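You operate a simulated robot arm through the tools that you are given. There is no shell and no other tool. Be economical: measure what you need, move in short steps, check, and stop when the job is done.

The job below is to be done with a simulated robot arm. You get a single attempt, and the scene is never put back.

TASK
Open the label parts drawer, put the card tube on the top of the store bench away in the inside of the label parts drawer, then shut the drawer. Put the test weight marked "100 g" from the top of the store bench on the top shelf of the steel cart and the test weight marked "200 g" on the top of the narrow bench. Press the check reset button three times. Turn the high knob to 205 g. Stack the small spacer block from the top of the low grey cabinet on top of the medium spacer block. Open the left door of the large cabinet, take the teal order card from the middle shelf behind the left door of the large cabinet and leave it on top of the banded stack of trays on the top of the narrow bench, then shut the door. The order is free. Set down upright: card tube, test weight.

The check looks at the end state, three seconds after you hand in, the way a careful person would. Anything else that was tipped, shoved, dropped, spilled or broken makes it a failure.

THE ROBOT
A 6-joint arm with a two-finger parallel gripper on a trunk, on a base that drives. Base frame: it is fixed to the floor where the robot stands at the start and does not move with it; the origin is under the middle of the robot, x ahead of it, y to its left, z up. Lengths are in mm, angles in degrees, forces in N, time in s.
With the tool pointing down near the work surface it reaches from about 240 to 660 mm from the robot's upright axis, wherever it stands. Its first joint turns from -166.0 to 166.0 degrees. Places, roughly: banded stack of trays [-1250, 2250, 1000]; card tube (5x5x6 cm) [-2400, -2600, 900]; check reset button [-700, 1800, 600]; high knob [-900, 2100, 900]; inside of the label parts drawer [500, -200, 700]; label parts drawer [500, -100, 800]; left door of the large cabinet [-3100, 4500, 900]; spacer block [-1750, 3750, 1000]; teal order card [-2750, 4500, 750]; test weight [-2000, -2250, 1000]; top of the narrow bench [-1100, 2200, 800]; top shelf of the steel cart [-4200, -3800, 900]. Payload 1.57 kg.
The TCP is the grasp point between the finger pads, 30 mm short of the fingertips. In the tool frame z runs along the fingers and y along their closing line. Largest opening 110 mm; finger width 24, thickness 12; the body of the gripper, 48 by 112 mm, starts 78 mm behind the TCP.
Orientation is that of the tool frame in the base frame, as a unit quaternion [x, y, z, w]. With the fingers straight down and closing along the base's y, the tool's x points along the base's -x, its y along +y and its z along -z.

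THE INTERFACE
- The arm moves only by the tool drive_tool. Its argument "commands" is one flat list of numbers, 6 for each row, row after row: the shift along the tool's x, y, z in units of 400 mm (1.0 is 400 mm), then the turn, a rotation vector about the tool's x, y, z in units of 180 degrees (1.0 is 180 degrees). In form: [x, y, z, ax, ay, az, x, y, z, ax, ay, az, ...]. A call has 1 to 10 rows; each row is the pose to reach, as a shift and turn from the pose commanded when the call began, along the tool's axes at that moment. "fingers" is the opening, from 0 (shut) to 1 (fully open), set as the call begins (left out, the last holds). A call with a number of a shift or a turn outside -1 to 1 is refused whole. A row lasts 0.2 s, in which the tool goes at most 50 mm and 8.6 degrees; a call with a longer step from one row to the next is refused whole, and so is a gripper value outside its range. A pose out of reach is approached as far as the arm can. The call stops where the force on the tool passes 40 N (or 10 N more than at its start, if that is more) or the arm is blocked; 0.2 s more then pass. Each finger travels about 108 mm/s and halts on what it meets, pressing with about 32 N; the grip force reading is that of the motor and also rises with nothing between the fingers. The clock runs only during rows and for 0.2 s after the last one: add rows that repeat a pose to give the fingers time. It gives the time, the measured TCP pose, the force on the tool (base axes), the opening and the grip force at its end, in the units of the frame above (readings bear some noise), with the torque about the TCP (base axes, N m) and any sound that the robot's microphone picked up, and new pictures: "views" is both (left out), scene, wrist or none.
- Cameras (640 x 400 px; columns grow to the right, rows downward): "scene" is now at [37.1, 130.3, 1594.3]; the picture's right is [-0.34, -0.94, 0.00], its down [-0.87, 0.32, -0.37] and it looks along [0.34, -0.13, -0.93] (base axes); focal length 272 px, centre (320, 200). "wrist" rides on the gripper at [70, 16, -141] in the tool frame; the picture's right is [-0.23, 0.97, 0.00], its down [-0.86, -0.20, -0.48] and it looks along [-0.47, -0.11, 0.88] (tool axes); focal length 222 px, centre (320, 200). There is no depth. A picture from a camera that has moved, and an enlarged one, comes with that camera's place and axes in the base frame and with its lens. The place of the scene camera against the robot may be out by one fixed shift of up to 25 mm in any direction.
- slide_trunk(by): slides the trunk up (or, below 0, down) by that many mm; the arm and the scene camera ride with it, the base frame stays. It gives what a move gives, with no picture.
- base_move(legs): drives the robot by 1 to 6 legs, each [ahead, left, turn to the left] in mm, mm and degrees, along the robot's own axes; the way and the turn of a leg run together, so that a leg with both is an arc; at most 1500 mm and 180 degrees a leg. The arm and the cameras ride along, it lands a little off, and it stops where it bumps. It gives what a move gives, and a new picture of the scene camera.
- aim_head(pan, tilt): turns the head with the scene camera to pan (to the left, within 120 degrees either way) and tilt (down, from -29 to 69), counted from straight ahead of the robot. It gives what a move gives, and a new picture of the scene camera.
- enlarge(camera, box): a new picture of the part [left, top, right, bottom] of that camera's present view, enlarged. It takes no simulated time.
- finish_job(): hands the job in; it is judged then, once.

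Go step by step. Nothing tells you exact positions but the pictures and the camera data: compare them with the known pose of the tool, close in by small moves and look again before you grip or let go. The budget is 483 turns and 360 pictures, counting those below and the enlarged ones. Unless the task says otherwise, let go and move clear before handing in, and close with one line.

The tools are called after ">>>" as a command line: name --argument value ..., lists and objects as JSON in quotes. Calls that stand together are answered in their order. drive_tool: Moves the arm, as the interface text tells. Its arguments: {"type":"object","properties":{"commands":{"type":"array"},"fingers":{"type":"number"},"views":{"type":"string","enum":["both","scene","wrist","none"]}},"required":["commands"]} The other tools are called the same way: slide_trunk (by) slides the trunk up or down; base_move (legs) drives the base; aim_head (pan, tilt) turns the head that bears the scene camera; enlarge (camera, box) takes an enlarged picture of a part of a camera's view; finish_job () hands the job in.

At the start:

```text
time_s: 0.0
ee_pos: [321.6, 235.5, 1046.6]
tcp_rot: [0.0, 1.0, 0.0, 0.0]
ft_force: [0.4, 0.6, -0.2]
wrist_torque: [0.0, 0.02, -0.03]
opening: 110.1
grip_force: 0.0
trunk travel left (down, up): [-225.0, 365.0]
robot x, y, heading: [1.1, -0.3, -0.0]
head pan, tilt: [-20.1, 68.5]
```

scene: 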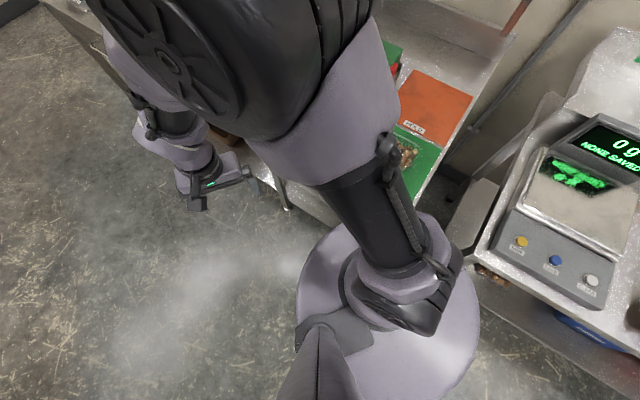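
wrist: 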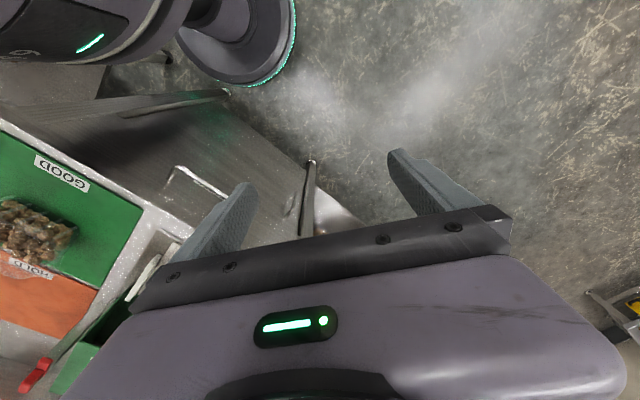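

I see the robot's arm and benches nearby, including a scale to the right and trays ahead. I'll look around with the head first.

>>> aim_head --pan 0 --tilt 35

>>> aim_head --pan -60 --tilt 35

>>> aim_head --pan -120 --tilt 25

>>> aim_head --pan 60 --tilt 25

>>> aim_head --pan 120 --tilt 25

```text
time_s: 1.0
ee_pos: [320.9, 234.9, 1046.2]
tcp_rot: [0.0, 1.0, -0.001, 0.0]
ft_force: [-0.7, 0.1, 1.2]
wrist_torque: [-0.04, -0.02, -0.02]
opening: 109.6
grip_force: 0.1
trunk travel left (down, up): [-225.0, 365.0]
robot x, y, heading: [-0.2, 0.1, -0.1]
head pan, tilt: [0.0, 35.0]
camera scene: at [72.4, 149.6, 1637.7], right [0.0, -1.0, 0.0], down [-0.57, 0.0, -0.82], along [0.82, 0.0, -0.57], focal length 272 px, centre (320, 200)
```

scene: 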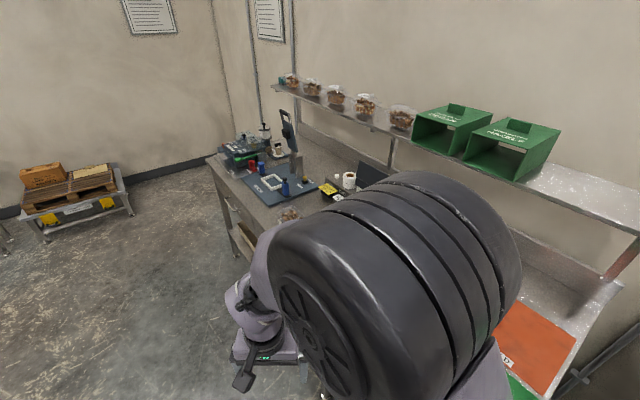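

```text
time_s: 2.3
ee_pos: [320.9, 234.0, 1046.1]
tcp_rot: [0.0, 1.0, 0.0, 0.0]
ft_force: [-0.1, -0.2, -0.3]
wrist_torque: [-0.04, 0.0, 0.01]
opening: 110.1
grip_force: 0.1
trunk travel left (down, up): [-225.0, 365.0]
robot x, y, heading: [0.2, 0.8, -0.2]
head pan, tilt: [-60.0, 35.0]
camera scene: at [28.4, 73.4, 1637.7], right [-0.87, -0.5, 0.0], down [-0.29, 0.5, -0.82], along [0.41, -0.71, -0.57], focal length 272 px, centre (320, 200)
```

scene: 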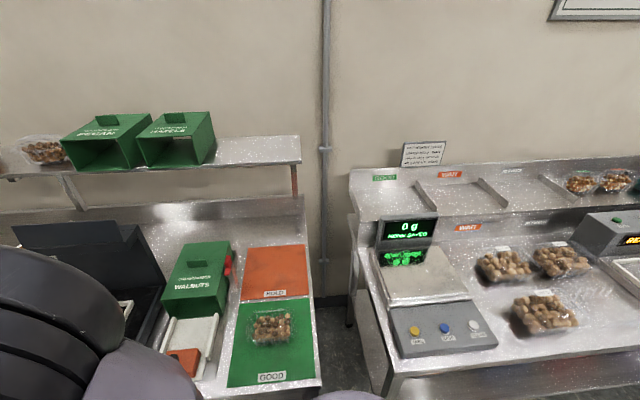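

```text
time_s: 3.6
ee_pos: [321.5, 233.8, 1047.6]
tcp_rot: [-0.001, 1.0, 0.0, 0.001]
ft_force: [-0.3, 0.3, 0.7]
wrist_torque: [-0.02, -0.03, 0.01]
opening: 109.9
grip_force: 0.1
trunk travel left (down, up): [-225.0, 365.0]
robot x, y, heading: [-1.2, -0.9, -0.0]
head pan, tilt: [-120.0, 25.0]
camera scene: at [-61.7, 69.8, 1653.5], right [-0.87, 0.5, 0.0], down [0.21, 0.37, -0.91], along [-0.45, -0.79, -0.42], focal length 272 px, centre (320, 200)
```

scene: 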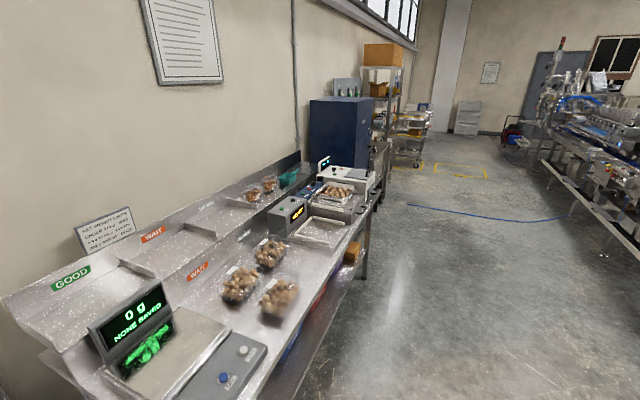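

```text
time_s: 6.3
ee_pos: [320.5, 235.7, 1046.4]
tcp_rot: [0.0, 1.0, 0.001, 0.0]
ft_force: [0.8, 0.4, 0.8]
wrist_torque: [-0.02, -0.01, 0.01]
opening: 110.2
grip_force: 0.1
trunk travel left (down, up): [-225.0, 365.0]
robot x, y, heading: [-2.2, -1.7, -0.2]
head pan, tilt: [60.0, 25.0]
camera scene: at [30.4, 229.4, 1653.5], right [0.87, -0.5, 0.0], down [-0.21, -0.37, -0.91], along [0.45, 0.78, -0.42], focal length 272 px, centre (320, 200)
```

scene: 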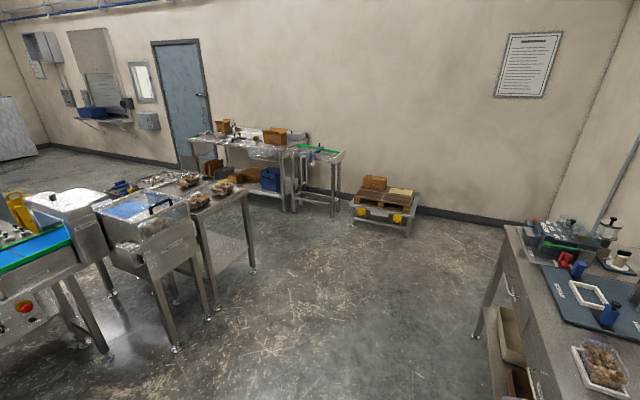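

```text
time_s: 7.6
ee_pos: [320.7, 234.1, 1046.3]
tcp_rot: [0.001, 1.0, 0.0, 0.0]
ft_force: [0.0, -0.3, -0.3]
wrist_torque: [-0.01, -0.02, 0.0]
opening: 110.1
grip_force: 0.0
trunk travel left (down, up): [-225.0, 365.0]
robot x, y, heading: [-4.0, -2.0, -0.0]
head pan, tilt: [120.0, 25.0]
camera scene: at [-61.7, 229.4, 1653.5], right [0.87, 0.5, 0.0], down [0.21, -0.37, -0.91], along [-0.45, 0.79, -0.42], focal length 272 px, centre (320, 200)
```

scene: 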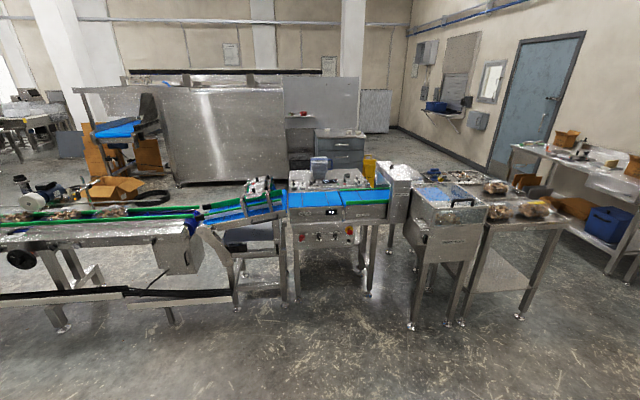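

The bench ahead should have the label parts drawer on its front. I'll back off a little and look at it.

>>> base_move --legs '[[-600, 0, 0]]'

>>> aim_head --pan -15 --tilt 40

```text
time_s: 11.1
ee_pos: [-300.1, 234.5, 1046.6]
tcp_rot: [-0.004, 1.0, 0.0, 0.0]
ft_force: [-0.1, 1.4, 0.2]
wrist_torque: [0.01, -0.03, 0.0]
opening: 110.3
grip_force: 0.0
trunk travel left (down, up): [-225.0, 365.0]
robot x, y, heading: [-620.2, -3.3, 0.6]
head pan, tilt: [120.0, 25.0]
camera scene: at [-682.4, 226.7, 1653.5], right [0.86, 0.51, 0.0], down [0.21, -0.36, -0.91], along [-0.46, 0.78, -0.42], focal length 272 px, centre (320, 200)
```

scene: 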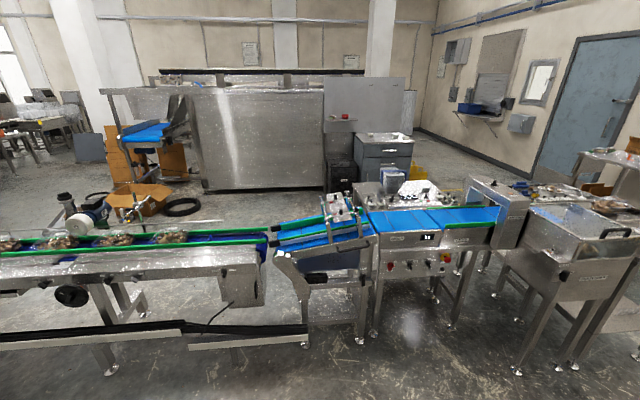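

```text
time_s: 13.2
ee_pos: [-299.7, 234.6, 1046.7]
tcp_rot: [-0.004, 1.0, 0.0, 0.0]
ft_force: [0.0, -0.9, -0.3]
wrist_torque: [-0.01, -0.01, 0.01]
opening: 110.1
grip_force: 0.0
trunk travel left (down, up): [-225.0, 365.0]
robot x, y, heading: [-618.7, -1.4, 0.1]
head pan, tilt: [-15.0, 40.0]
camera scene: at [-553.0, 125.8, 1630.2], right [-0.25, -0.97, 0.0], down [-0.62, 0.16, -0.77], along [0.74, -0.19, -0.64], focal length 272 px, centre (320, 200)
```

scene: 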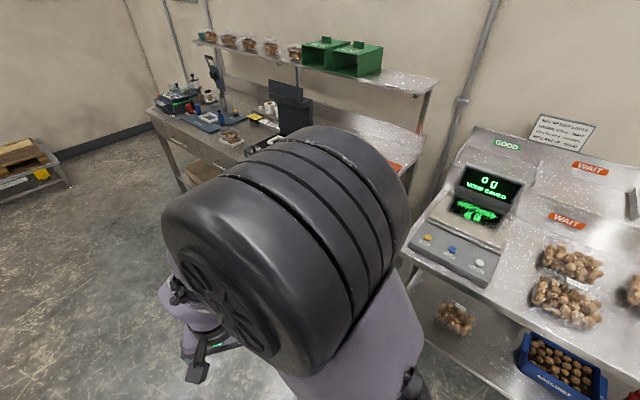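

The arm blocks the view; I'll turn the base to the right and look left.

>>> base_move --legs '[[0, 0, -75]]'

>>> aim_head --pan 70 --tilt 38

```text
time_s: 16.9
ee_pos: [-307.1, -250.2, 1045.4]
tcp_rot: [0.608, 0.794, 0.0, 0.0]
ft_force: [0.4, -0.2, -0.2]
wrist_torque: [0.01, 0.02, 0.02]
opening: 110.1
grip_force: 0.0
trunk travel left (down, up): [-225.0, 365.0]
robot x, y, heading: [-614.1, -4.3, -74.6]
head pan, tilt: [-15.0, 40.0]
camera scene: at [-484.1, -21.8, 1630.2], right [-1.0, 0.0, 0.0], down [0.0, 0.64, -0.77], along [0.0, -0.77, -0.64], focal length 272 px, centre (320, 200)
```

scene: 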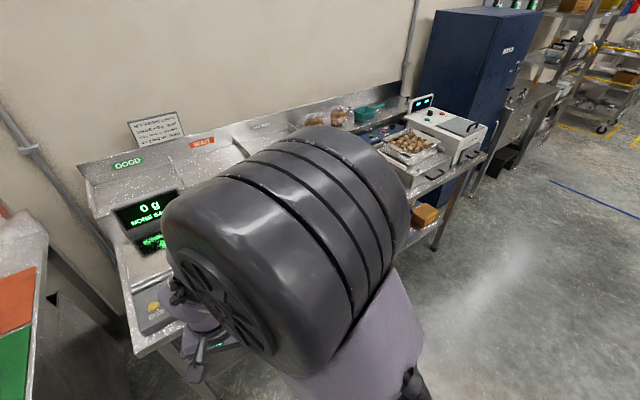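

```text
time_s: 18.5
ee_pos: [-307.7, -250.4, 1046.2]
tcp_rot: [0.607, 0.795, 0.0, 0.001]
ft_force: [-0.2, 0.1, 0.0]
wrist_torque: [0.0, 0.05, 0.01]
opening: 109.9
grip_force: 0.0
trunk travel left (down, up): [-225.0, 365.0]
robot x, y, heading: [-619.6, 0.2, -74.6]
head pan, tilt: [70.0, 38.0]
camera scene: at [-398.3, 56.0, 1633.2], right [-0.08, -1.0, 0.0], down [-0.61, 0.05, -0.79], along [0.79, -0.07, -0.62], focal length 272 px, centre (320, 200)
```

scene: 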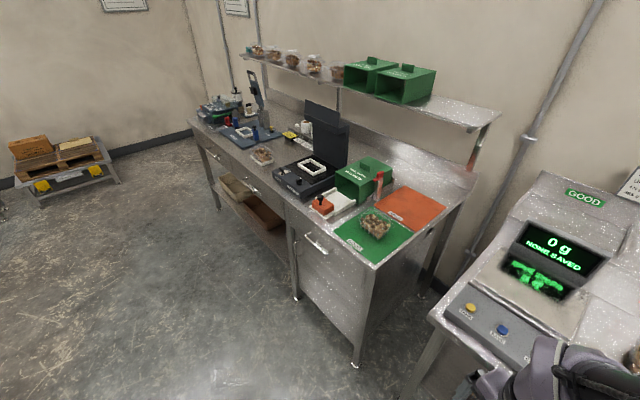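

>>> enlarge --camera "scene" --box '[180, 120, 440, 300]'

```text
2.22 times, centred on (310, 210) of scene
camera zoom: at [-398.3, 56.0, 1633.2], right [-0.08, -1.0, 0.0], down [-0.61, 0.05, -0.79], along [0.79, -0.07, -0.62], focal length 605 px, centre (342, 178)
```

zoom: 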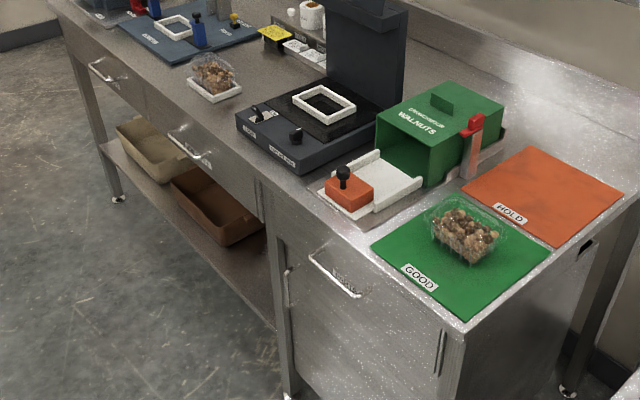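

>>> enlarge --camera "scene" --box '[285, 205, 365, 255]'

>>> enlarge --camera "scene" --box '[210, 150, 290, 200]'

```text
8.00 times, centred on (325, 230) of scene
camera zoom: at [-398.3, 56.0, 1633.2], right [-0.08, -1.0, 0.0], down [-0.61, 0.05, -0.79], along [0.79, -0.07, -0.62], focal length 2177 px, centre (280, -40)
```

zoom: 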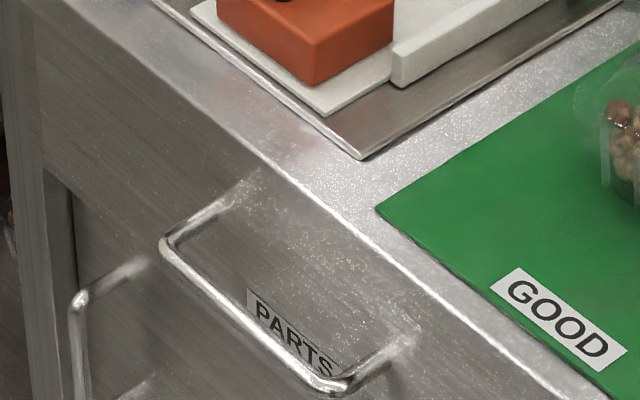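

```text
8.00 times, centred on (250, 175) of scene
camera zoom: at [-398.3, 56.0, 1633.2], right [-0.08, -1.0, 0.0], down [-0.61, 0.05, -0.79], along [0.79, -0.07, -0.62], focal length 2177 px, centre (880, 400)
```

zoom: 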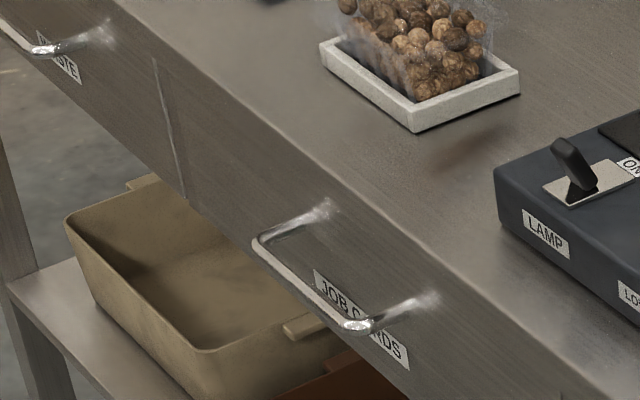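

The right-hand drawer of this bench is labelled "... PARTS"; the bench runs at roughly 37° to the base axes, its handle near (390, 10, 780). I'll square up to it about 0.6 m away.

>>> base_move --legs '[[0, 0, 21.6], [0, 813, 0]]'

>>> aim_head --pan 0 --tilt 50

```text
time_s: 23.9
ee_pos: [407.6, 377.9, 1046.2]
tcp_rot: [0.441, 0.898, 0.0, 0.0]
ft_force: [-0.1, 0.1, -0.3]
wrist_torque: [0.01, 0.04, 0.03]
opening: 109.9
grip_force: 0.1
trunk travel left (down, up): [-225.0, 365.0]
robot x, y, heading: [25.1, 488.0, -52.5]
head pan, tilt: [70.0, 38.0]
camera scene: at [210.7, 625.0, 1633.1], right [0.3, -0.95, 0.0], down [-0.59, -0.19, -0.79], along [0.75, 0.24, -0.62], focal length 272 px, centre (320, 200)
```

scene: 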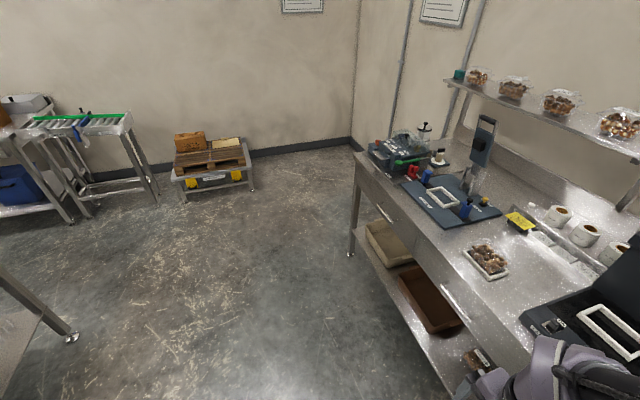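

```text
time_s: 25.4
ee_pos: [407.8, 377.7, 1046.7]
tcp_rot: [0.441, 0.898, 0.0, 0.0]
ft_force: [-0.4, 0.7, -0.4]
wrist_torque: [0.01, -0.02, -0.04]
opening: 110.0
grip_force: 0.1
trunk travel left (down, up): [-225.0, 365.0]
robot x, y, heading: [26.3, 485.5, -52.2]
head pan, tilt: [0.0, 50.0]
camera scene: at [175.3, 537.5, 1616.0], right [-0.79, -0.61, 0.0], down [-0.47, 0.61, -0.64], along [0.39, -0.51, -0.77], focal length 272 px, centre (320, 200)
```

scene: 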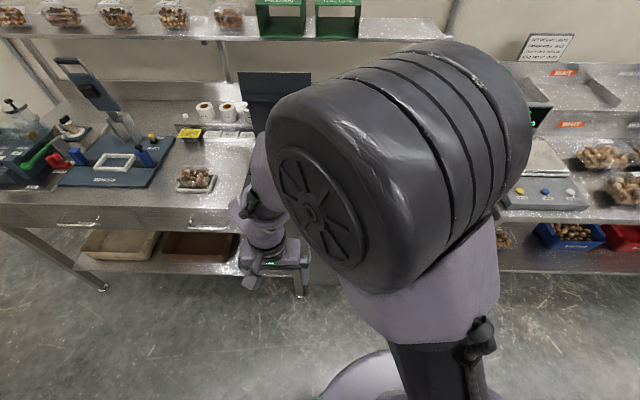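

The drawer handle is about 600 mm straight ahead of the robot. I'll bring the tool to the centreline, rolled so the fingers close along the fore-aft direction.

>>> drive_tool --commands '[-0.02, -0.059, 0, 0, 0, 0.047, -0.04, -0.118, 0, 0, 0, 0.094, -0.06, -0.176, 0, 0, 0, 0.141, -0.08, -0.235, 0, 0, 0, 0.188, -0.1, -0.294, 0, 0, 0, 0.235, -0.12, -0.353, 0, 0, 0, 0.282, -0.14, -0.411, 0, 0, 0, 0.329, -0.16, -0.47, 0, 0, 0, 0.376, -0.18, -0.529, 0, 0, 0, 0.423, -0.2, -0.5875, 0, 0, 0, 0.47]'

```text
time_s: 27.6
ee_pos: [268.3, 168.8, 1043.5]
tcp_rot: [0.931, 0.366, 0.0, 0.0]
ft_force: [0.5, -0.4, -0.3]
wrist_torque: [0.06, 0.02, 0.02]
opening: 110.2
grip_force: 0.1
trunk travel left (down, up): [-225.0, 365.0]
robot x, y, heading: [22.4, 486.0, -52.4]
head pan, tilt: [0.0, 50.0]
camera scene: at [174.9, 537.0, 1616.0], right [-0.79, -0.61, 0.0], down [-0.47, 0.61, -0.64], along [0.39, -0.51, -0.77], focal length 272 px, centre (320, 200)
camera wrist: at [331.3, 205.3, 1184.5], right [0.5, -0.87, 0.0], down [-0.76, -0.44, 0.48], along [-0.41, -0.24, -0.88], focal length 222 px, centre (320, 200)
```

scene: 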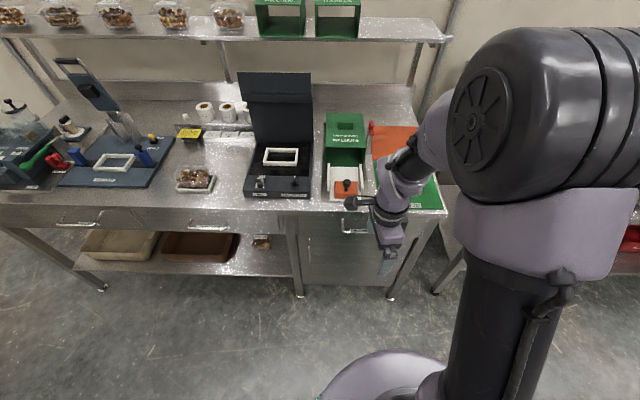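
wrist: 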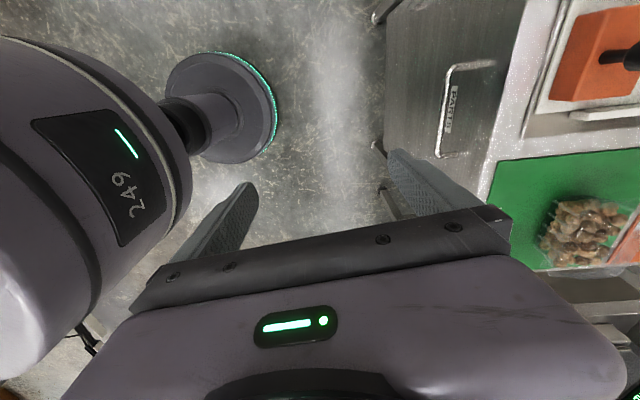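

The handle is labelled PARTS and now visible to the wrist camera, around (390, -5, 790). I'll tilt the tool to near horizontal in front of the handle.

>>> drive_tool --commands '[0, 0.02, 0.053, -0.0469, -0.0022, 0.0028, 0, 0.04, 0.107, -0.0938, -0.0044, 0.0056, 0, 0.06, 0.16, -0.1407, -0.0067, 0.0085, 0, 0.08, 0.213, -0.1876, -0.0089, 0.0113, 0, 0.1, 0.267, -0.2344, -0.0111, 0.0141, 0, 0.12, 0.32, -0.2813, -0.0133, 0.0169, 0, 0.14, 0.373, -0.3282, -0.0156, 0.0198, 0, 0.16, 0.427, -0.3751, -0.0178, 0.0226, 0, 0.18, 0.48, -0.422, -0.02, 0.0254]'

```text
time_s: 29.6
ee_pos: [319.0, 116.2, 852.9]
tcp_rot: [0.745, 0.255, 0.199, 0.583]
ft_force: [0.4, -0.5, 0.5]
wrist_torque: [-0.02, 0.03, 0.02]
opening: 109.7
grip_force: 0.1
trunk travel left (down, up): [-225.0, 365.0]
robot x, y, heading: [23.5, 487.1, -52.2]
head pan, tilt: [0.0, 50.0]
camera scene: at [175.4, 537.4, 1616.0], right [-0.79, -0.61, 0.0], down [-0.47, 0.61, -0.64], along [0.39, -0.51, -0.77], focal length 272 px, centre (320, 200)
camera wrist: at [293.3, 265.0, 902.8], right [-0.04, -0.32, 0.95], down [-0.99, -0.12, -0.08], along [0.14, -0.94, -0.32], focal length 222 px, centre (320, 200)
```

scene: 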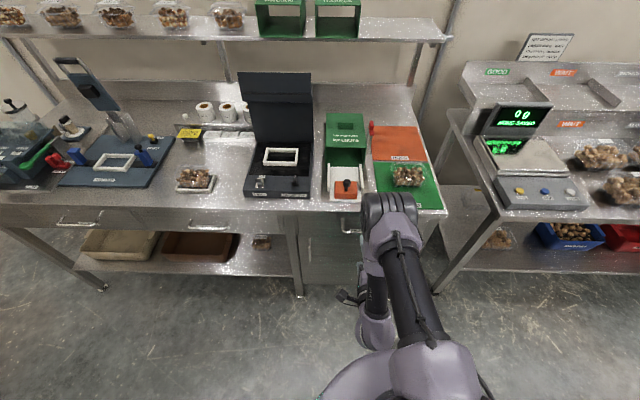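
wrist: 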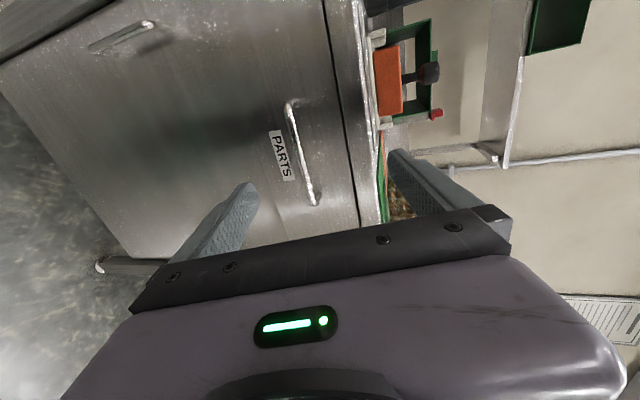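

The handle bar centre triangulates to about (388, 5, 795). I'll line up and go half way.

>>> drive_tool --commands '[-0.016, -0.031, 0.05, 0, 0, 0, -0.033, -0.063, 0.1, 0, 0, 0, -0.033, -0.063, 0.2, 0, 0, 0]'

```text
time_s: 30.4
ee_pos: [351.8, 54.1, 811.2]
tcp_rot: [0.746, 0.254, 0.199, 0.582]
ft_force: [-0.4, -0.4, -0.1]
wrist_torque: [0.01, -0.01, 0.0]
opening: 110.0
grip_force: 0.1
trunk travel left (down, up): [-225.0, 365.0]
robot x, y, heading: [25.2, 485.9, -52.4]
head pan, tilt: [0.0, 50.0]
camera scene: at [175.5, 537.3, 1616.0], right [-0.79, -0.61, 0.0], down [-0.47, 0.61, -0.64], along [0.39, -0.51, -0.77], focal length 272 px, centre (320, 200)
camera wrist: at [326.1, 200.9, 859.9], right [-0.03, -0.33, 0.94], down [-0.99, -0.12, -0.08], along [0.14, -0.94, -0.32], focal length 222 px, centre (320, 200)
```

scene: 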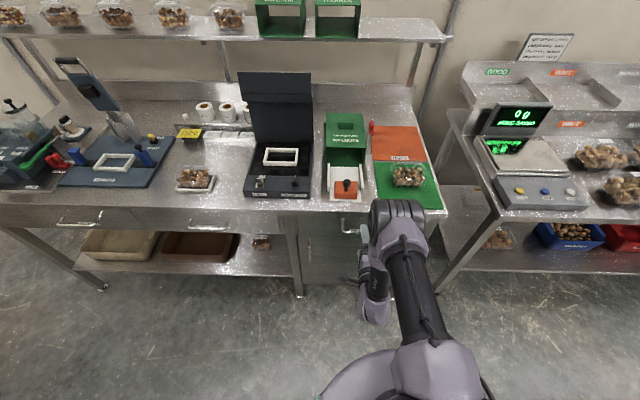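
wrist: 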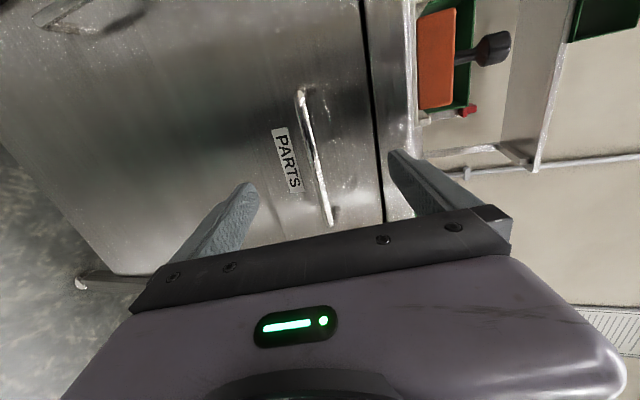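

The bar is centred between the fingers; I'll advance onto it.

>>> drive_tool --commands '[0, 0, 0.08, 0, 0, 0, 0, 0, 0.15, 0, 0, 0]' --views "wrist"

```text
time_s: 30.9
ee_pos: [378.6, 19.8, 798.6]
tcp_rot: [0.746, 0.257, 0.198, 0.582]
ft_force: [-11.9, 18.4, 10.1]
wrist_torque: [-1.51, -0.83, -0.14]
opening: 109.9
grip_force: 0.0
trunk travel left (down, up): [-225.0, 365.0]
robot x, y, heading: [26.9, 490.2, -52.2]
head pan, tilt: [0.0, 50.0]
stopped in row 2: the force on the tool passed its limit at 96 N (the readings are from after the stop); the commanded pose is now the measured one
camera wrist: at [352.1, 167.2, 847.7], right [-0.03, -0.32, 0.95], down [-0.99, -0.12, -0.07], along [0.14, -0.94, -0.32], focal length 222 px, centre (320, 200)
```

wrist: 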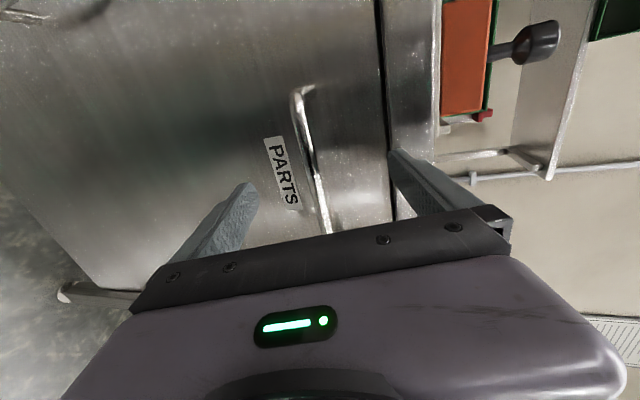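

A fingertip touched the drawer face; the bar is between the fingers. I'll back off a few mm and close.

>>> drive_tool --commands '[0, 0, -0.012, 0, 0, 0, 0, 0, -0.012, 0, 0, 0, 0, 0, -0.012, 0, 0, 0, 0, 0, -0.012, 0, 0, 0]' --fingers 0 --views "wrist"

```text
time_s: 31.9
ee_pos: [376.3, 21.5, 796.0]
tcp_rot: [0.748, 0.256, 0.196, 0.58]
ft_force: [-4.4, 9.0, -27.1]
wrist_torque: [0.91, -0.02, -0.11]
opening: 11.9
grip_force: 28.9
trunk travel left (down, up): [-225.0, 365.0]
robot x, y, heading: [26.2, 486.0, -52.3]
head pan, tilt: [0.0, 50.0]
camera wrist: at [350.5, 169.7, 846.2], right [-0.03, -0.33, 0.94], down [-0.99, -0.12, -0.07], along [0.13, -0.94, -0.32], focal length 222 px, centre (320, 200)
```

wrist: 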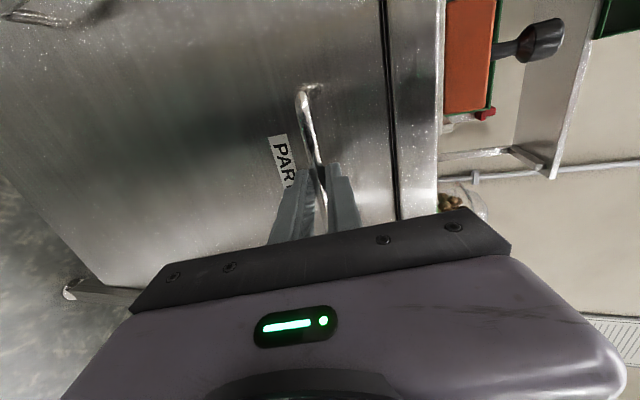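

The bar is gripped. I'll pull straight out along the bench normal.

>>> drive_tool --commands '[0, -0.01, 0, 0, 0, 0, 0.001, -0.022, -0.049, 0, 0, 0, 0.0015, -0.034, -0.097, 0, 0, 0, 0.003, -0.058, -0.194, 0, 0, 0, 0.0045, -0.082, -0.291, 0, 0, 0]' --views "both"

```text
time_s: 33.1
ee_pos: [305.7, 117.8, 796.2]
tcp_rot: [0.746, 0.258, 0.199, 0.582]
ft_force: [11.5, 10.9, -0.6]
wrist_torque: [0.51, -0.66, 0.29]
opening: 11.8
grip_force: 29.6
trunk travel left (down, up): [-225.0, 365.0]
robot x, y, heading: [26.9, 487.8, -52.0]
head pan, tilt: [0.0, 50.0]
camera scene: at [176.5, 539.0, 1615.9], right [-0.79, -0.61, 0.0], down [-0.47, 0.6, -0.64], along [0.39, -0.51, -0.77], focal length 272 px, centre (320, 200)
camera wrist: at [278.7, 266.8, 845.2], right [-0.03, -0.32, 0.95], down [-0.99, -0.12, -0.07], along [0.14, -0.94, -0.32], focal length 222 px, centre (320, 200)
```

scene: 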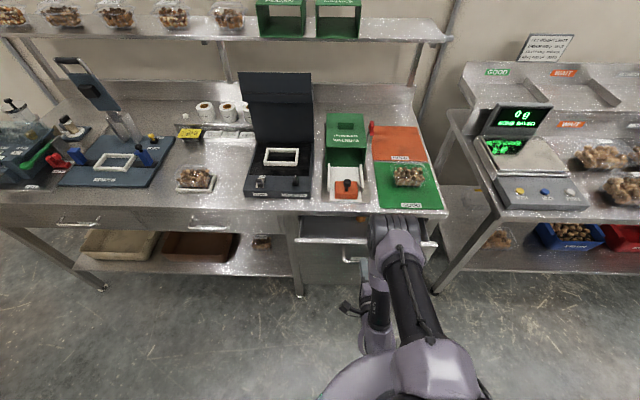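
wrist: 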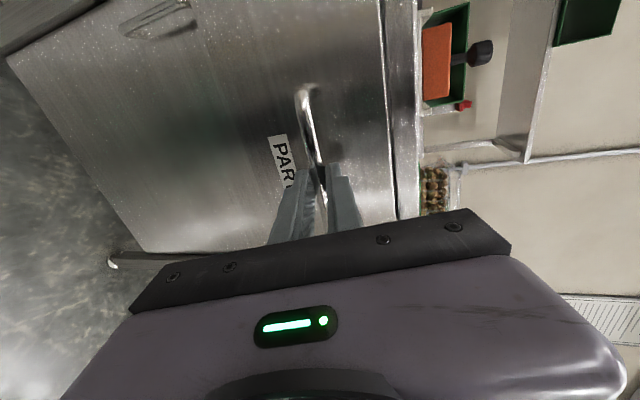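

>>> drive_tool --commands '[0.01, -0.024, -0.097, 0, 0, 0, 0.012, -0.048, -0.194, 0, 0, 0, 0.014, -0.06, -0.243, 0, 0, 0]' --views "both"

```text
time_s: 33.5
ee_pos: [300.9, 123.4, 798.3]
tcp_rot: [0.742, 0.252, 0.201, 0.588]
ft_force: [7.5, 3.5, -64.5]
wrist_torque: [1.34, 0.62, 0.49]
opening: 15.8
grip_force: 31.5
trunk travel left (down, up): [-225.0, 365.0]
robot x, y, heading: [24.9, 488.1, -52.4]
head pan, tilt: [0.0, 50.0]
stopped in row 1: the force on the tool passed its limit at 62 N (the readings are from after the stop); the commanded pose is now the measured one
camera scene: at [180.0, 533.1, 1614.7], right [-0.79, -0.61, 0.0], down [-0.47, 0.61, -0.64], along [0.39, -0.51, -0.77], focal length 272 px, centre (320, 200)
camera wrist: at [275.1, 272.0, 845.5], right [-0.05, -0.32, 0.95], down [-0.99, -0.12, -0.09], along [0.14, -0.94, -0.31], focal length 222 px, centre (320, 200)
```

scene: 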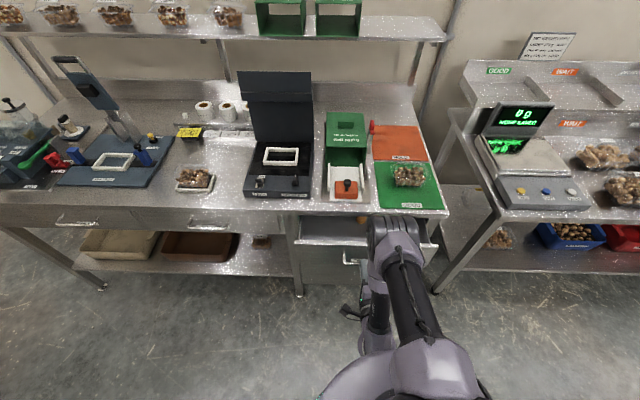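
wrist: 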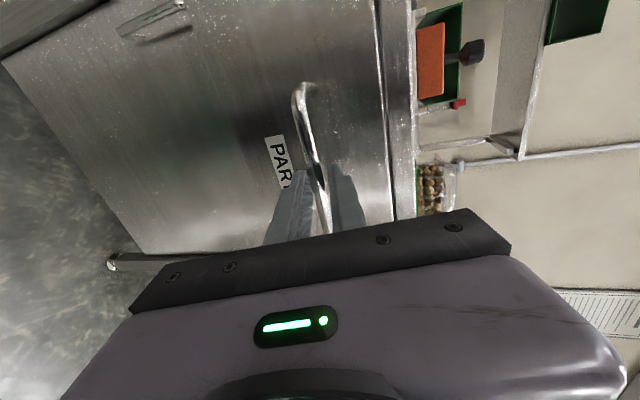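

Something loaded the tool vertically; I'll look closer at the arm around the handle.

>>> enlarge --camera "scene" --box '[280, 180, 460, 370]'

```text
2.11 times, centred on (370, 275) of scene
camera zoom: at [180.0, 533.1, 1614.7], right [-0.79, -0.61, 0.0], down [-0.47, 0.61, -0.64], along [0.39, -0.51, -0.77], focal length 573 px, centre (215, 42)
```

zoom: 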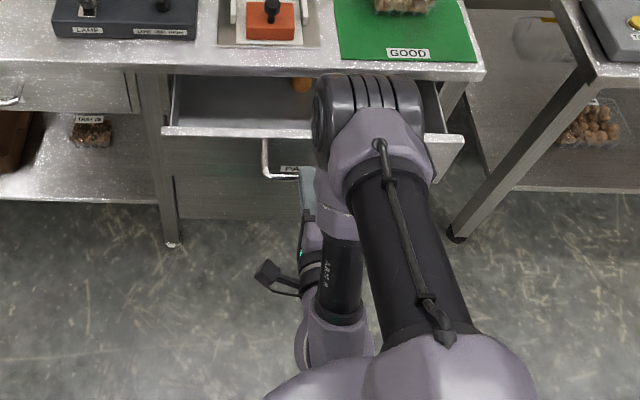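

The elbow is hanging low over the open drawer. I'll let go of the bar, raise the trunk a bit, and back the base away to work with a longer reach.

>>> drive_tool --commands '[0, 0, 0, 0, 0, 0, 0, 0, 0, 0, 0, 0, 0, 0, 0, 0, 0, 0]' --fingers 1 --views "none"

>>> slide_trunk --by 25

```text
time_s: 34.3
ee_pos: [299.5, 126.2, 801.1]
tcp_rot: [0.74, 0.253, 0.202, 0.59]
ft_force: [0.8, 0.5, 0.5]
wrist_torque: [0.0, 0.01, 0.02]
opening: 110.1
grip_force: 0.0
trunk travel left (down, up): [-225.0, 365.0]
robot x, y, heading: [26.0, 486.4, -52.3]
head pan, tilt: [0.0, 50.0]
```

```text
time_s: 35.0
ee_pos: [299.6, 123.8, 825.5]
tcp_rot: [0.739, 0.253, 0.202, 0.59]
ft_force: [-0.3, 0.8, -0.8]
wrist_torque: [-0.03, 0.01, 0.0]
opening: 110.0
grip_force: 0.0
trunk travel left (down, up): [-250.0, 340.0]
robot x, y, heading: [24.8, 489.2, -52.4]
head pan, tilt: [0.0, 50.0]
```

>>> base_move --legs '[[-60, 0, 0]]'

```text
time_s: 35.9
ee_pos: [262.7, 172.9, 826.6]
tcp_rot: [0.739, 0.253, 0.202, 0.591]
ft_force: [-0.5, -0.2, 0.0]
wrist_torque: [-0.02, 0.01, -0.01]
opening: 110.1
grip_force: 0.0
trunk travel left (down, up): [-250.0, 340.0]
robot x, y, heading: [-13.4, 534.2, -51.9]
head pan, tilt: [0.0, 50.0]
camera scene: at [137.9, 585.9, 1641.1], right [-0.79, -0.61, 0.0], down [-0.47, 0.6, -0.64], along [0.39, -0.51, -0.77], focal length 272 px, centre (320, 200)
```

scene: 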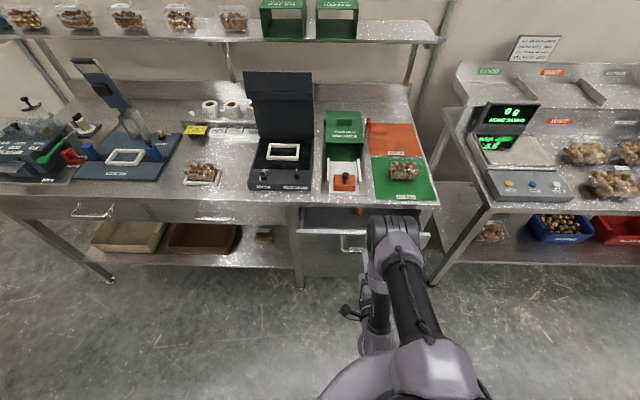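

>>> base_move --legs '[[-170, 0, 0]]'

>>> drive_tool --commands '[0, 0.0, 0.1, 0, 0, 0, 0, 0.0, 0.2, 0, 0, 0, 0, 0, 0.3, 0, 0, 0, 0, 0, 0.4, 0, 0, 0]'

```text
time_s: 37.4
ee_pos: [159.4, 304.2, 826.7]
tcp_rot: [0.739, 0.253, 0.203, 0.591]
ft_force: [-0.3, 0.4, -0.2]
wrist_torque: [0.0, -0.04, -0.04]
opening: 109.9
grip_force: 0.1
trunk travel left (down, up): [-250.0, 340.0]
robot x, y, heading: [-110.8, 668.6, -52.4]
head pan, tilt: [0.0, 50.0]
camera scene: at [34.9, 718.8, 1641.1], right [-0.79, -0.61, 0.0], down [-0.47, 0.6, -0.64], along [0.39, -0.51, -0.77], focal length 272 px, centre (320, 200)
```

scene: 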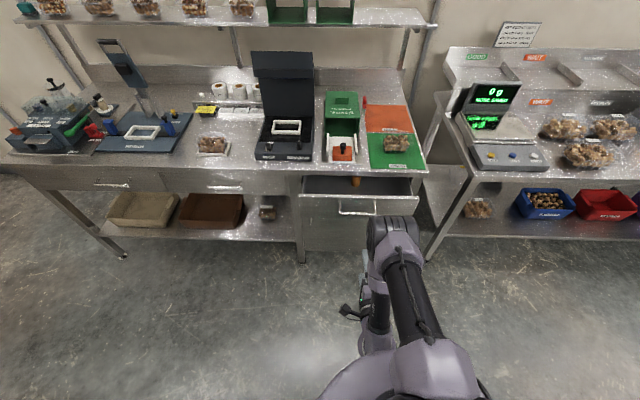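

```text
time_s: 38.4
ee_pos: [256.4, 182.3, 791.8]
tcp_rot: [0.739, 0.253, 0.203, 0.59]
ft_force: [1.0, 0.8, 0.3]
wrist_torque: [0.01, -0.02, -0.03]
opening: 110.1
grip_force: 0.1
trunk travel left (down, up): [-250.0, 340.0]
robot x, y, heading: [-116.5, 666.1, -52.2]
head pan, tilt: [0.0, 50.0]
camera scene: at [35.8, 717.6, 1641.0], right [-0.79, -0.61, 0.0], down [-0.47, 0.61, -0.64], along [0.39, -0.51, -0.77], focal length 272 px, centre (320, 200)
camera wrist: at [229.8, 330.5, 837.2], right [-0.05, -0.31, 0.95], down [-0.99, -0.12, -0.09], along [0.14, -0.94, -0.3], focal length 222 px, centre (320, 200)
```

scene: 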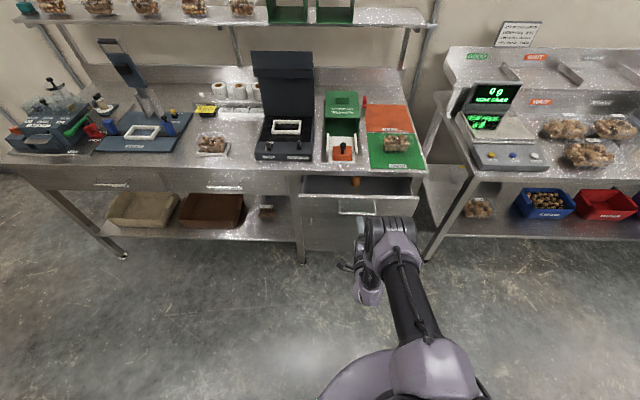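
wrist: 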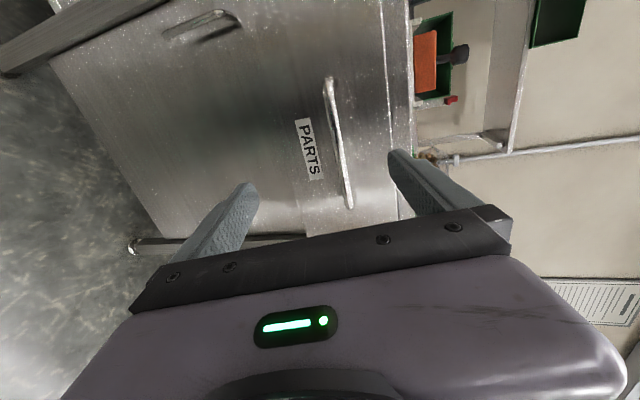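

>>> drive_tool --commands '[0, 0.06, 0.06, 0, 0, 0, 0, 0.062, 0.12, 0, 0, 0, 0, 0.062, 0.16, 0, 0, 0]' --views "wrist"

```text
time_s: 39.2
ee_pos: [298.1, 129.8, 798.9]
tcp_rot: [0.739, 0.253, 0.202, 0.591]
ft_force: [-0.2, 0.4, 0.3]
wrist_torque: [0.0, 0.0, 0.0]
opening: 109.9
grip_force: 0.0
trunk travel left (down, up): [-250.0, 340.0]
robot x, y, heading: [-116.3, 669.4, -52.2]
head pan, tilt: [0.0, 50.0]
camera wrist: at [270.7, 278.0, 846.6], right [-0.05, -0.31, 0.95], down [-0.99, -0.12, -0.09], along [0.14, -0.94, -0.3], focal length 222 px, centre (320, 200)
```

wrist: 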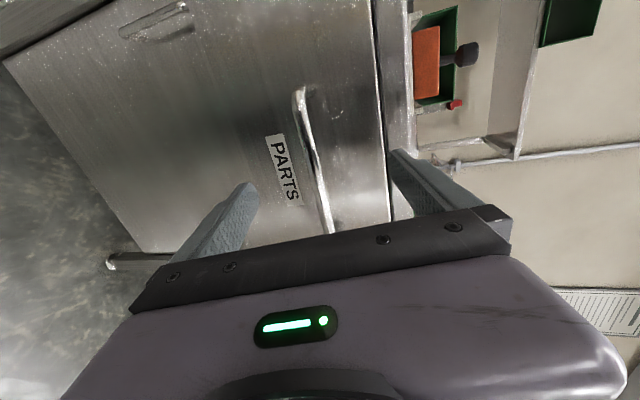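

>>> drive_tool --commands '[0, -0.008, 0, 0, 0, 0, 0, -0.008, 0, 0, 0, 0, 0, -0.008, 0, 0, 0, 0, 0, -0.008, 0, 0, 0, 0]' --fingers 0 --views "none"

>>> drive_tool --commands '[0, -0.02, -0.073, 0, 0, 0, 0.0, -0.04, -0.146, 0, 0, 0, 0, -0.06, -0.219, 0, 0, 0, 0, -0.08, -0.291, 0, 0, 0]' --views "scene"

```text
time_s: 40.2
ee_pos: [296.5, 129.1, 796.8]
tcp_rot: [0.739, 0.252, 0.202, 0.591]
ft_force: [0.1, -0.5, 1.4]
wrist_torque: [0.06, -0.09, -0.02]
opening: 10.5
grip_force: 28.9
trunk travel left (down, up): [-250.0, 340.0]
robot x, y, heading: [-116.7, 670.6, -52.2]
head pan, tilt: [0.0, 50.0]
```

```text
time_s: 41.2
ee_pos: [224.1, 223.5, 793.4]
tcp_rot: [0.739, 0.253, 0.202, 0.59]
ft_force: [-0.3, -1.0, -0.2]
wrist_torque: [0.01, 0.02, -0.03]
opening: 0.0
grip_force: 21.4
trunk travel left (down, up): [-250.0, 340.0]
robot x, y, heading: [-118.5, 669.7, -52.2]
head pan, tilt: [0.0, 50.0]
camera scene: at [35.4, 718.1, 1641.0], right [-0.79, -0.61, 0.0], down [-0.47, 0.61, -0.64], along [0.39, -0.51, -0.77], focal length 272 px, centre (320, 200)
```

scene: 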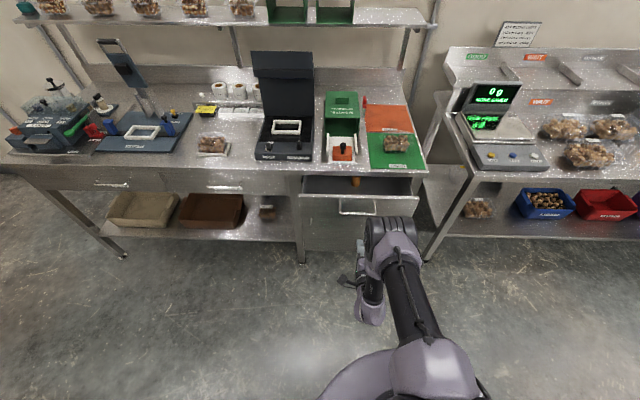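

The fingers slipped off the bar. I'll go back in deeper and try again to see whether the drawer has reached a stop.

>>> drive_tool --commands '[0, 0.02, 0.073, 0, 0, 0, 0.0, 0.04, 0.146, 0, 0, 0, 0, 0.06, 0.219, 0, 0, 0, 0, 0.08, 0.309, 0, 0, 0]' --fingers 1 --views "none"

>>> drive_tool --commands '[0, 0, 0, 0, 0, 0, 0, 0, 0, 0, 0, 0, 0, 0, 0, 0, 0, 0, 0, 0, 0, 0, 0, 0]' --fingers 0 --views "wrist"

```text
time_s: 42.2
ee_pos: [302.6, 124.1, 796.0]
tcp_rot: [0.739, 0.253, 0.202, 0.59]
ft_force: [-0.1, -0.9, 0.1]
wrist_torque: [0.04, 0.0, 0.02]
opening: 110.2
grip_force: 0.0
trunk travel left (down, up): [-250.0, 340.0]
robot x, y, heading: [-113.9, 665.7, -52.2]
head pan, tilt: [0.0, 50.0]
```

```text
time_s: 43.2
ee_pos: [302.5, 124.7, 795.6]
tcp_rot: [0.739, 0.252, 0.201, 0.591]
ft_force: [0.9, 0.1, 1.4]
wrist_torque: [0.19, -0.31, -0.14]
opening: 11.9
grip_force: 29.3
trunk travel left (down, up): [-250.0, 340.0]
robot x, y, heading: [-115.8, 666.6, -52.3]
head pan, tilt: [0.0, 50.0]
camera wrist: at [275.5, 273.3, 842.0], right [-0.05, -0.31, 0.95], down [-0.99, -0.12, -0.09], along [0.14, -0.94, -0.3], focal length 222 px, centre (320, 200)
```

wrist: 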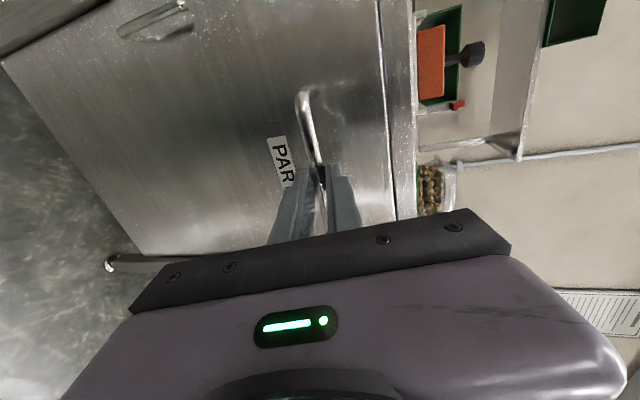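

>>> drive_tool --commands '[0, -0.006, -0.024, 0, 0, 0, 0.0, -0.012, -0.048, 0, 0, 0, 0, -0.018, -0.072, 0, 0, 0]' --views "none"

```text
time_s: 44.0
ee_pos: [285.1, 149.1, 794.9]
tcp_rot: [0.739, 0.255, 0.202, 0.59]
ft_force: [7.3, 6.5, -0.3]
wrist_torque: [0.26, -0.37, -0.22]
opening: 12.0
grip_force: 29.2
trunk travel left (down, up): [-250.0, 340.0]
robot x, y, heading: [-116.6, 668.7, -52.1]
head pan, tilt: [0.0, 50.0]
```

It is still moving freely; the fast pull was the problem. Continuing slowly.

>>> drive_tool --commands '[0.006, -0.012, -0.04, 0, 0, 0, 0.008, -0.022, -0.08, 0, 0, 0, 0.01, -0.031, -0.12, 0, 0, 0, 0.012, -0.04, -0.16, 0, 0, 0, 0.014, -0.05, -0.2, 0, 0, 0, 0.016, -0.06, -0.24, 0, 0, 0, 0.018, -0.069, -0.28, 0, 0, 0]' --views "both"

```text
time_s: 45.6
ee_pos: [216.9, 241.3, 794.7]
tcp_rot: [0.739, 0.251, 0.201, 0.591]
ft_force: [-12.3, -7.1, 19.0]
wrist_torque: [-0.3, -0.42, -0.65]
opening: 11.8
grip_force: 29.1
trunk travel left (down, up): [-250.0, 340.0]
robot x, y, heading: [-116.3, 667.3, -52.0]
head pan, tilt: [0.0, 50.0]
camera scene: at [32.9, 718.3, 1641.3], right [-0.79, -0.61, 0.0], down [-0.47, 0.61, -0.64], along [0.39, -0.51, -0.77], focal length 272 px, centre (320, 200)
camera wrist: at [190.9, 390.7, 841.8], right [-0.05, -0.31, 0.95], down [-0.99, -0.12, -0.09], along [0.14, -0.94, -0.3], focal length 222 px, centre (320, 200)
```

scene: 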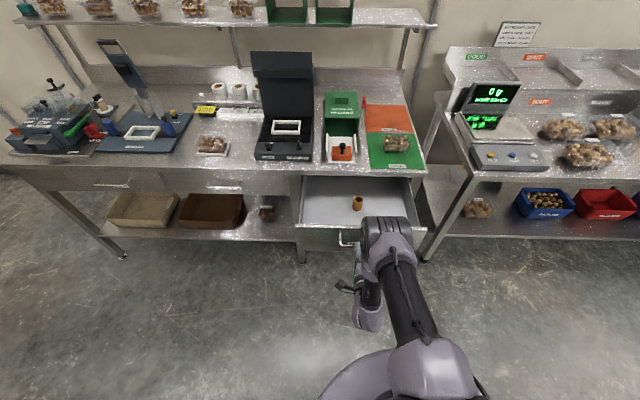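
wrist: 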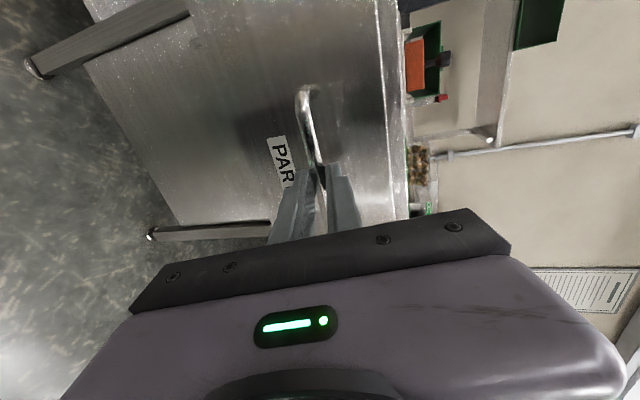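

The drawer is well open (≈270 mm), with a small item inside it. I'll release and back away.

>>> drive_tool --commands '[0, 0, 0, 0, 0, 0, 0, 0, 0, 0, 0, 0, 0, 0, 0, 0, 0, 0]' --fingers 1 --views "none"

>>> slide_trunk --by 25

>>> base_move --legs '[[-150, 0, 0]]'

>>> enlarge --camera "scene" --box '[270, 130, 470, 255]'

```text
time_s: 46.4
ee_pos: [220.4, 242.8, 794.4]
tcp_rot: [0.739, 0.253, 0.202, 0.59]
ft_force: [0.0, -0.4, -0.7]
wrist_torque: [-0.02, 0.01, -0.01]
opening: 110.1
grip_force: 0.1
trunk travel left (down, up): [-250.0, 340.0]
robot x, y, heading: [-114.9, 666.7, -52.3]
head pan, tilt: [0.0, 50.0]
```

```text
time_s: 47.1
ee_pos: [219.2, 242.1, 819.3]
tcp_rot: [0.74, 0.253, 0.202, 0.59]
ft_force: [0.6, 0.6, 0.7]
wrist_torque: [-0.01, -0.01, -0.06]
opening: 110.0
grip_force: 0.2
trunk travel left (down, up): [-275.0, 315.0]
robot x, y, heading: [-115.4, 668.5, -52.2]
head pan, tilt: [0.0, 50.0]
```

```text
time_s: 48.5
ee_pos: [125.2, 365.0, 819.8]
tcp_rot: [0.739, 0.254, 0.202, 0.591]
ft_force: [0.2, 0.4, 0.1]
wrist_torque: [-0.02, 0.02, -0.02]
opening: 110.1
grip_force: 0.2
trunk travel left (down, up): [-275.0, 315.0]
robot x, y, heading: [-208.3, 785.3, -52.0]
head pan, tilt: [0.0, 50.0]
camera scene: at [-59.6, 840.7, 1666.1], right [-0.79, -0.61, 0.0], down [-0.47, 0.6, -0.64], along [0.4, -0.51, -0.77], focal length 272 px, centre (320, 200)
```

scene: 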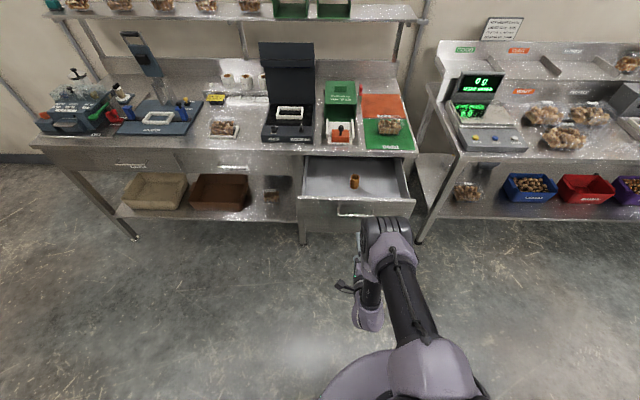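

```text
3.20 times, centred on (370, 192) of scene
camera zoom: at [-59.6, 840.7, 1666.1], right [-0.79, -0.61, 0.0], down [-0.47, 0.6, -0.64], along [0.4, -0.51, -0.77], focal length 871 px, centre (160, 224)
```

zoom: 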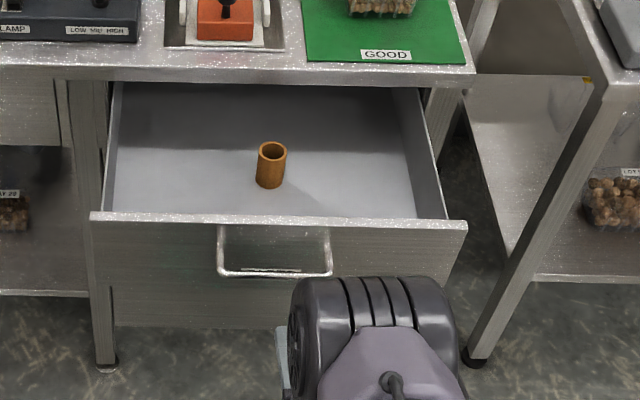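

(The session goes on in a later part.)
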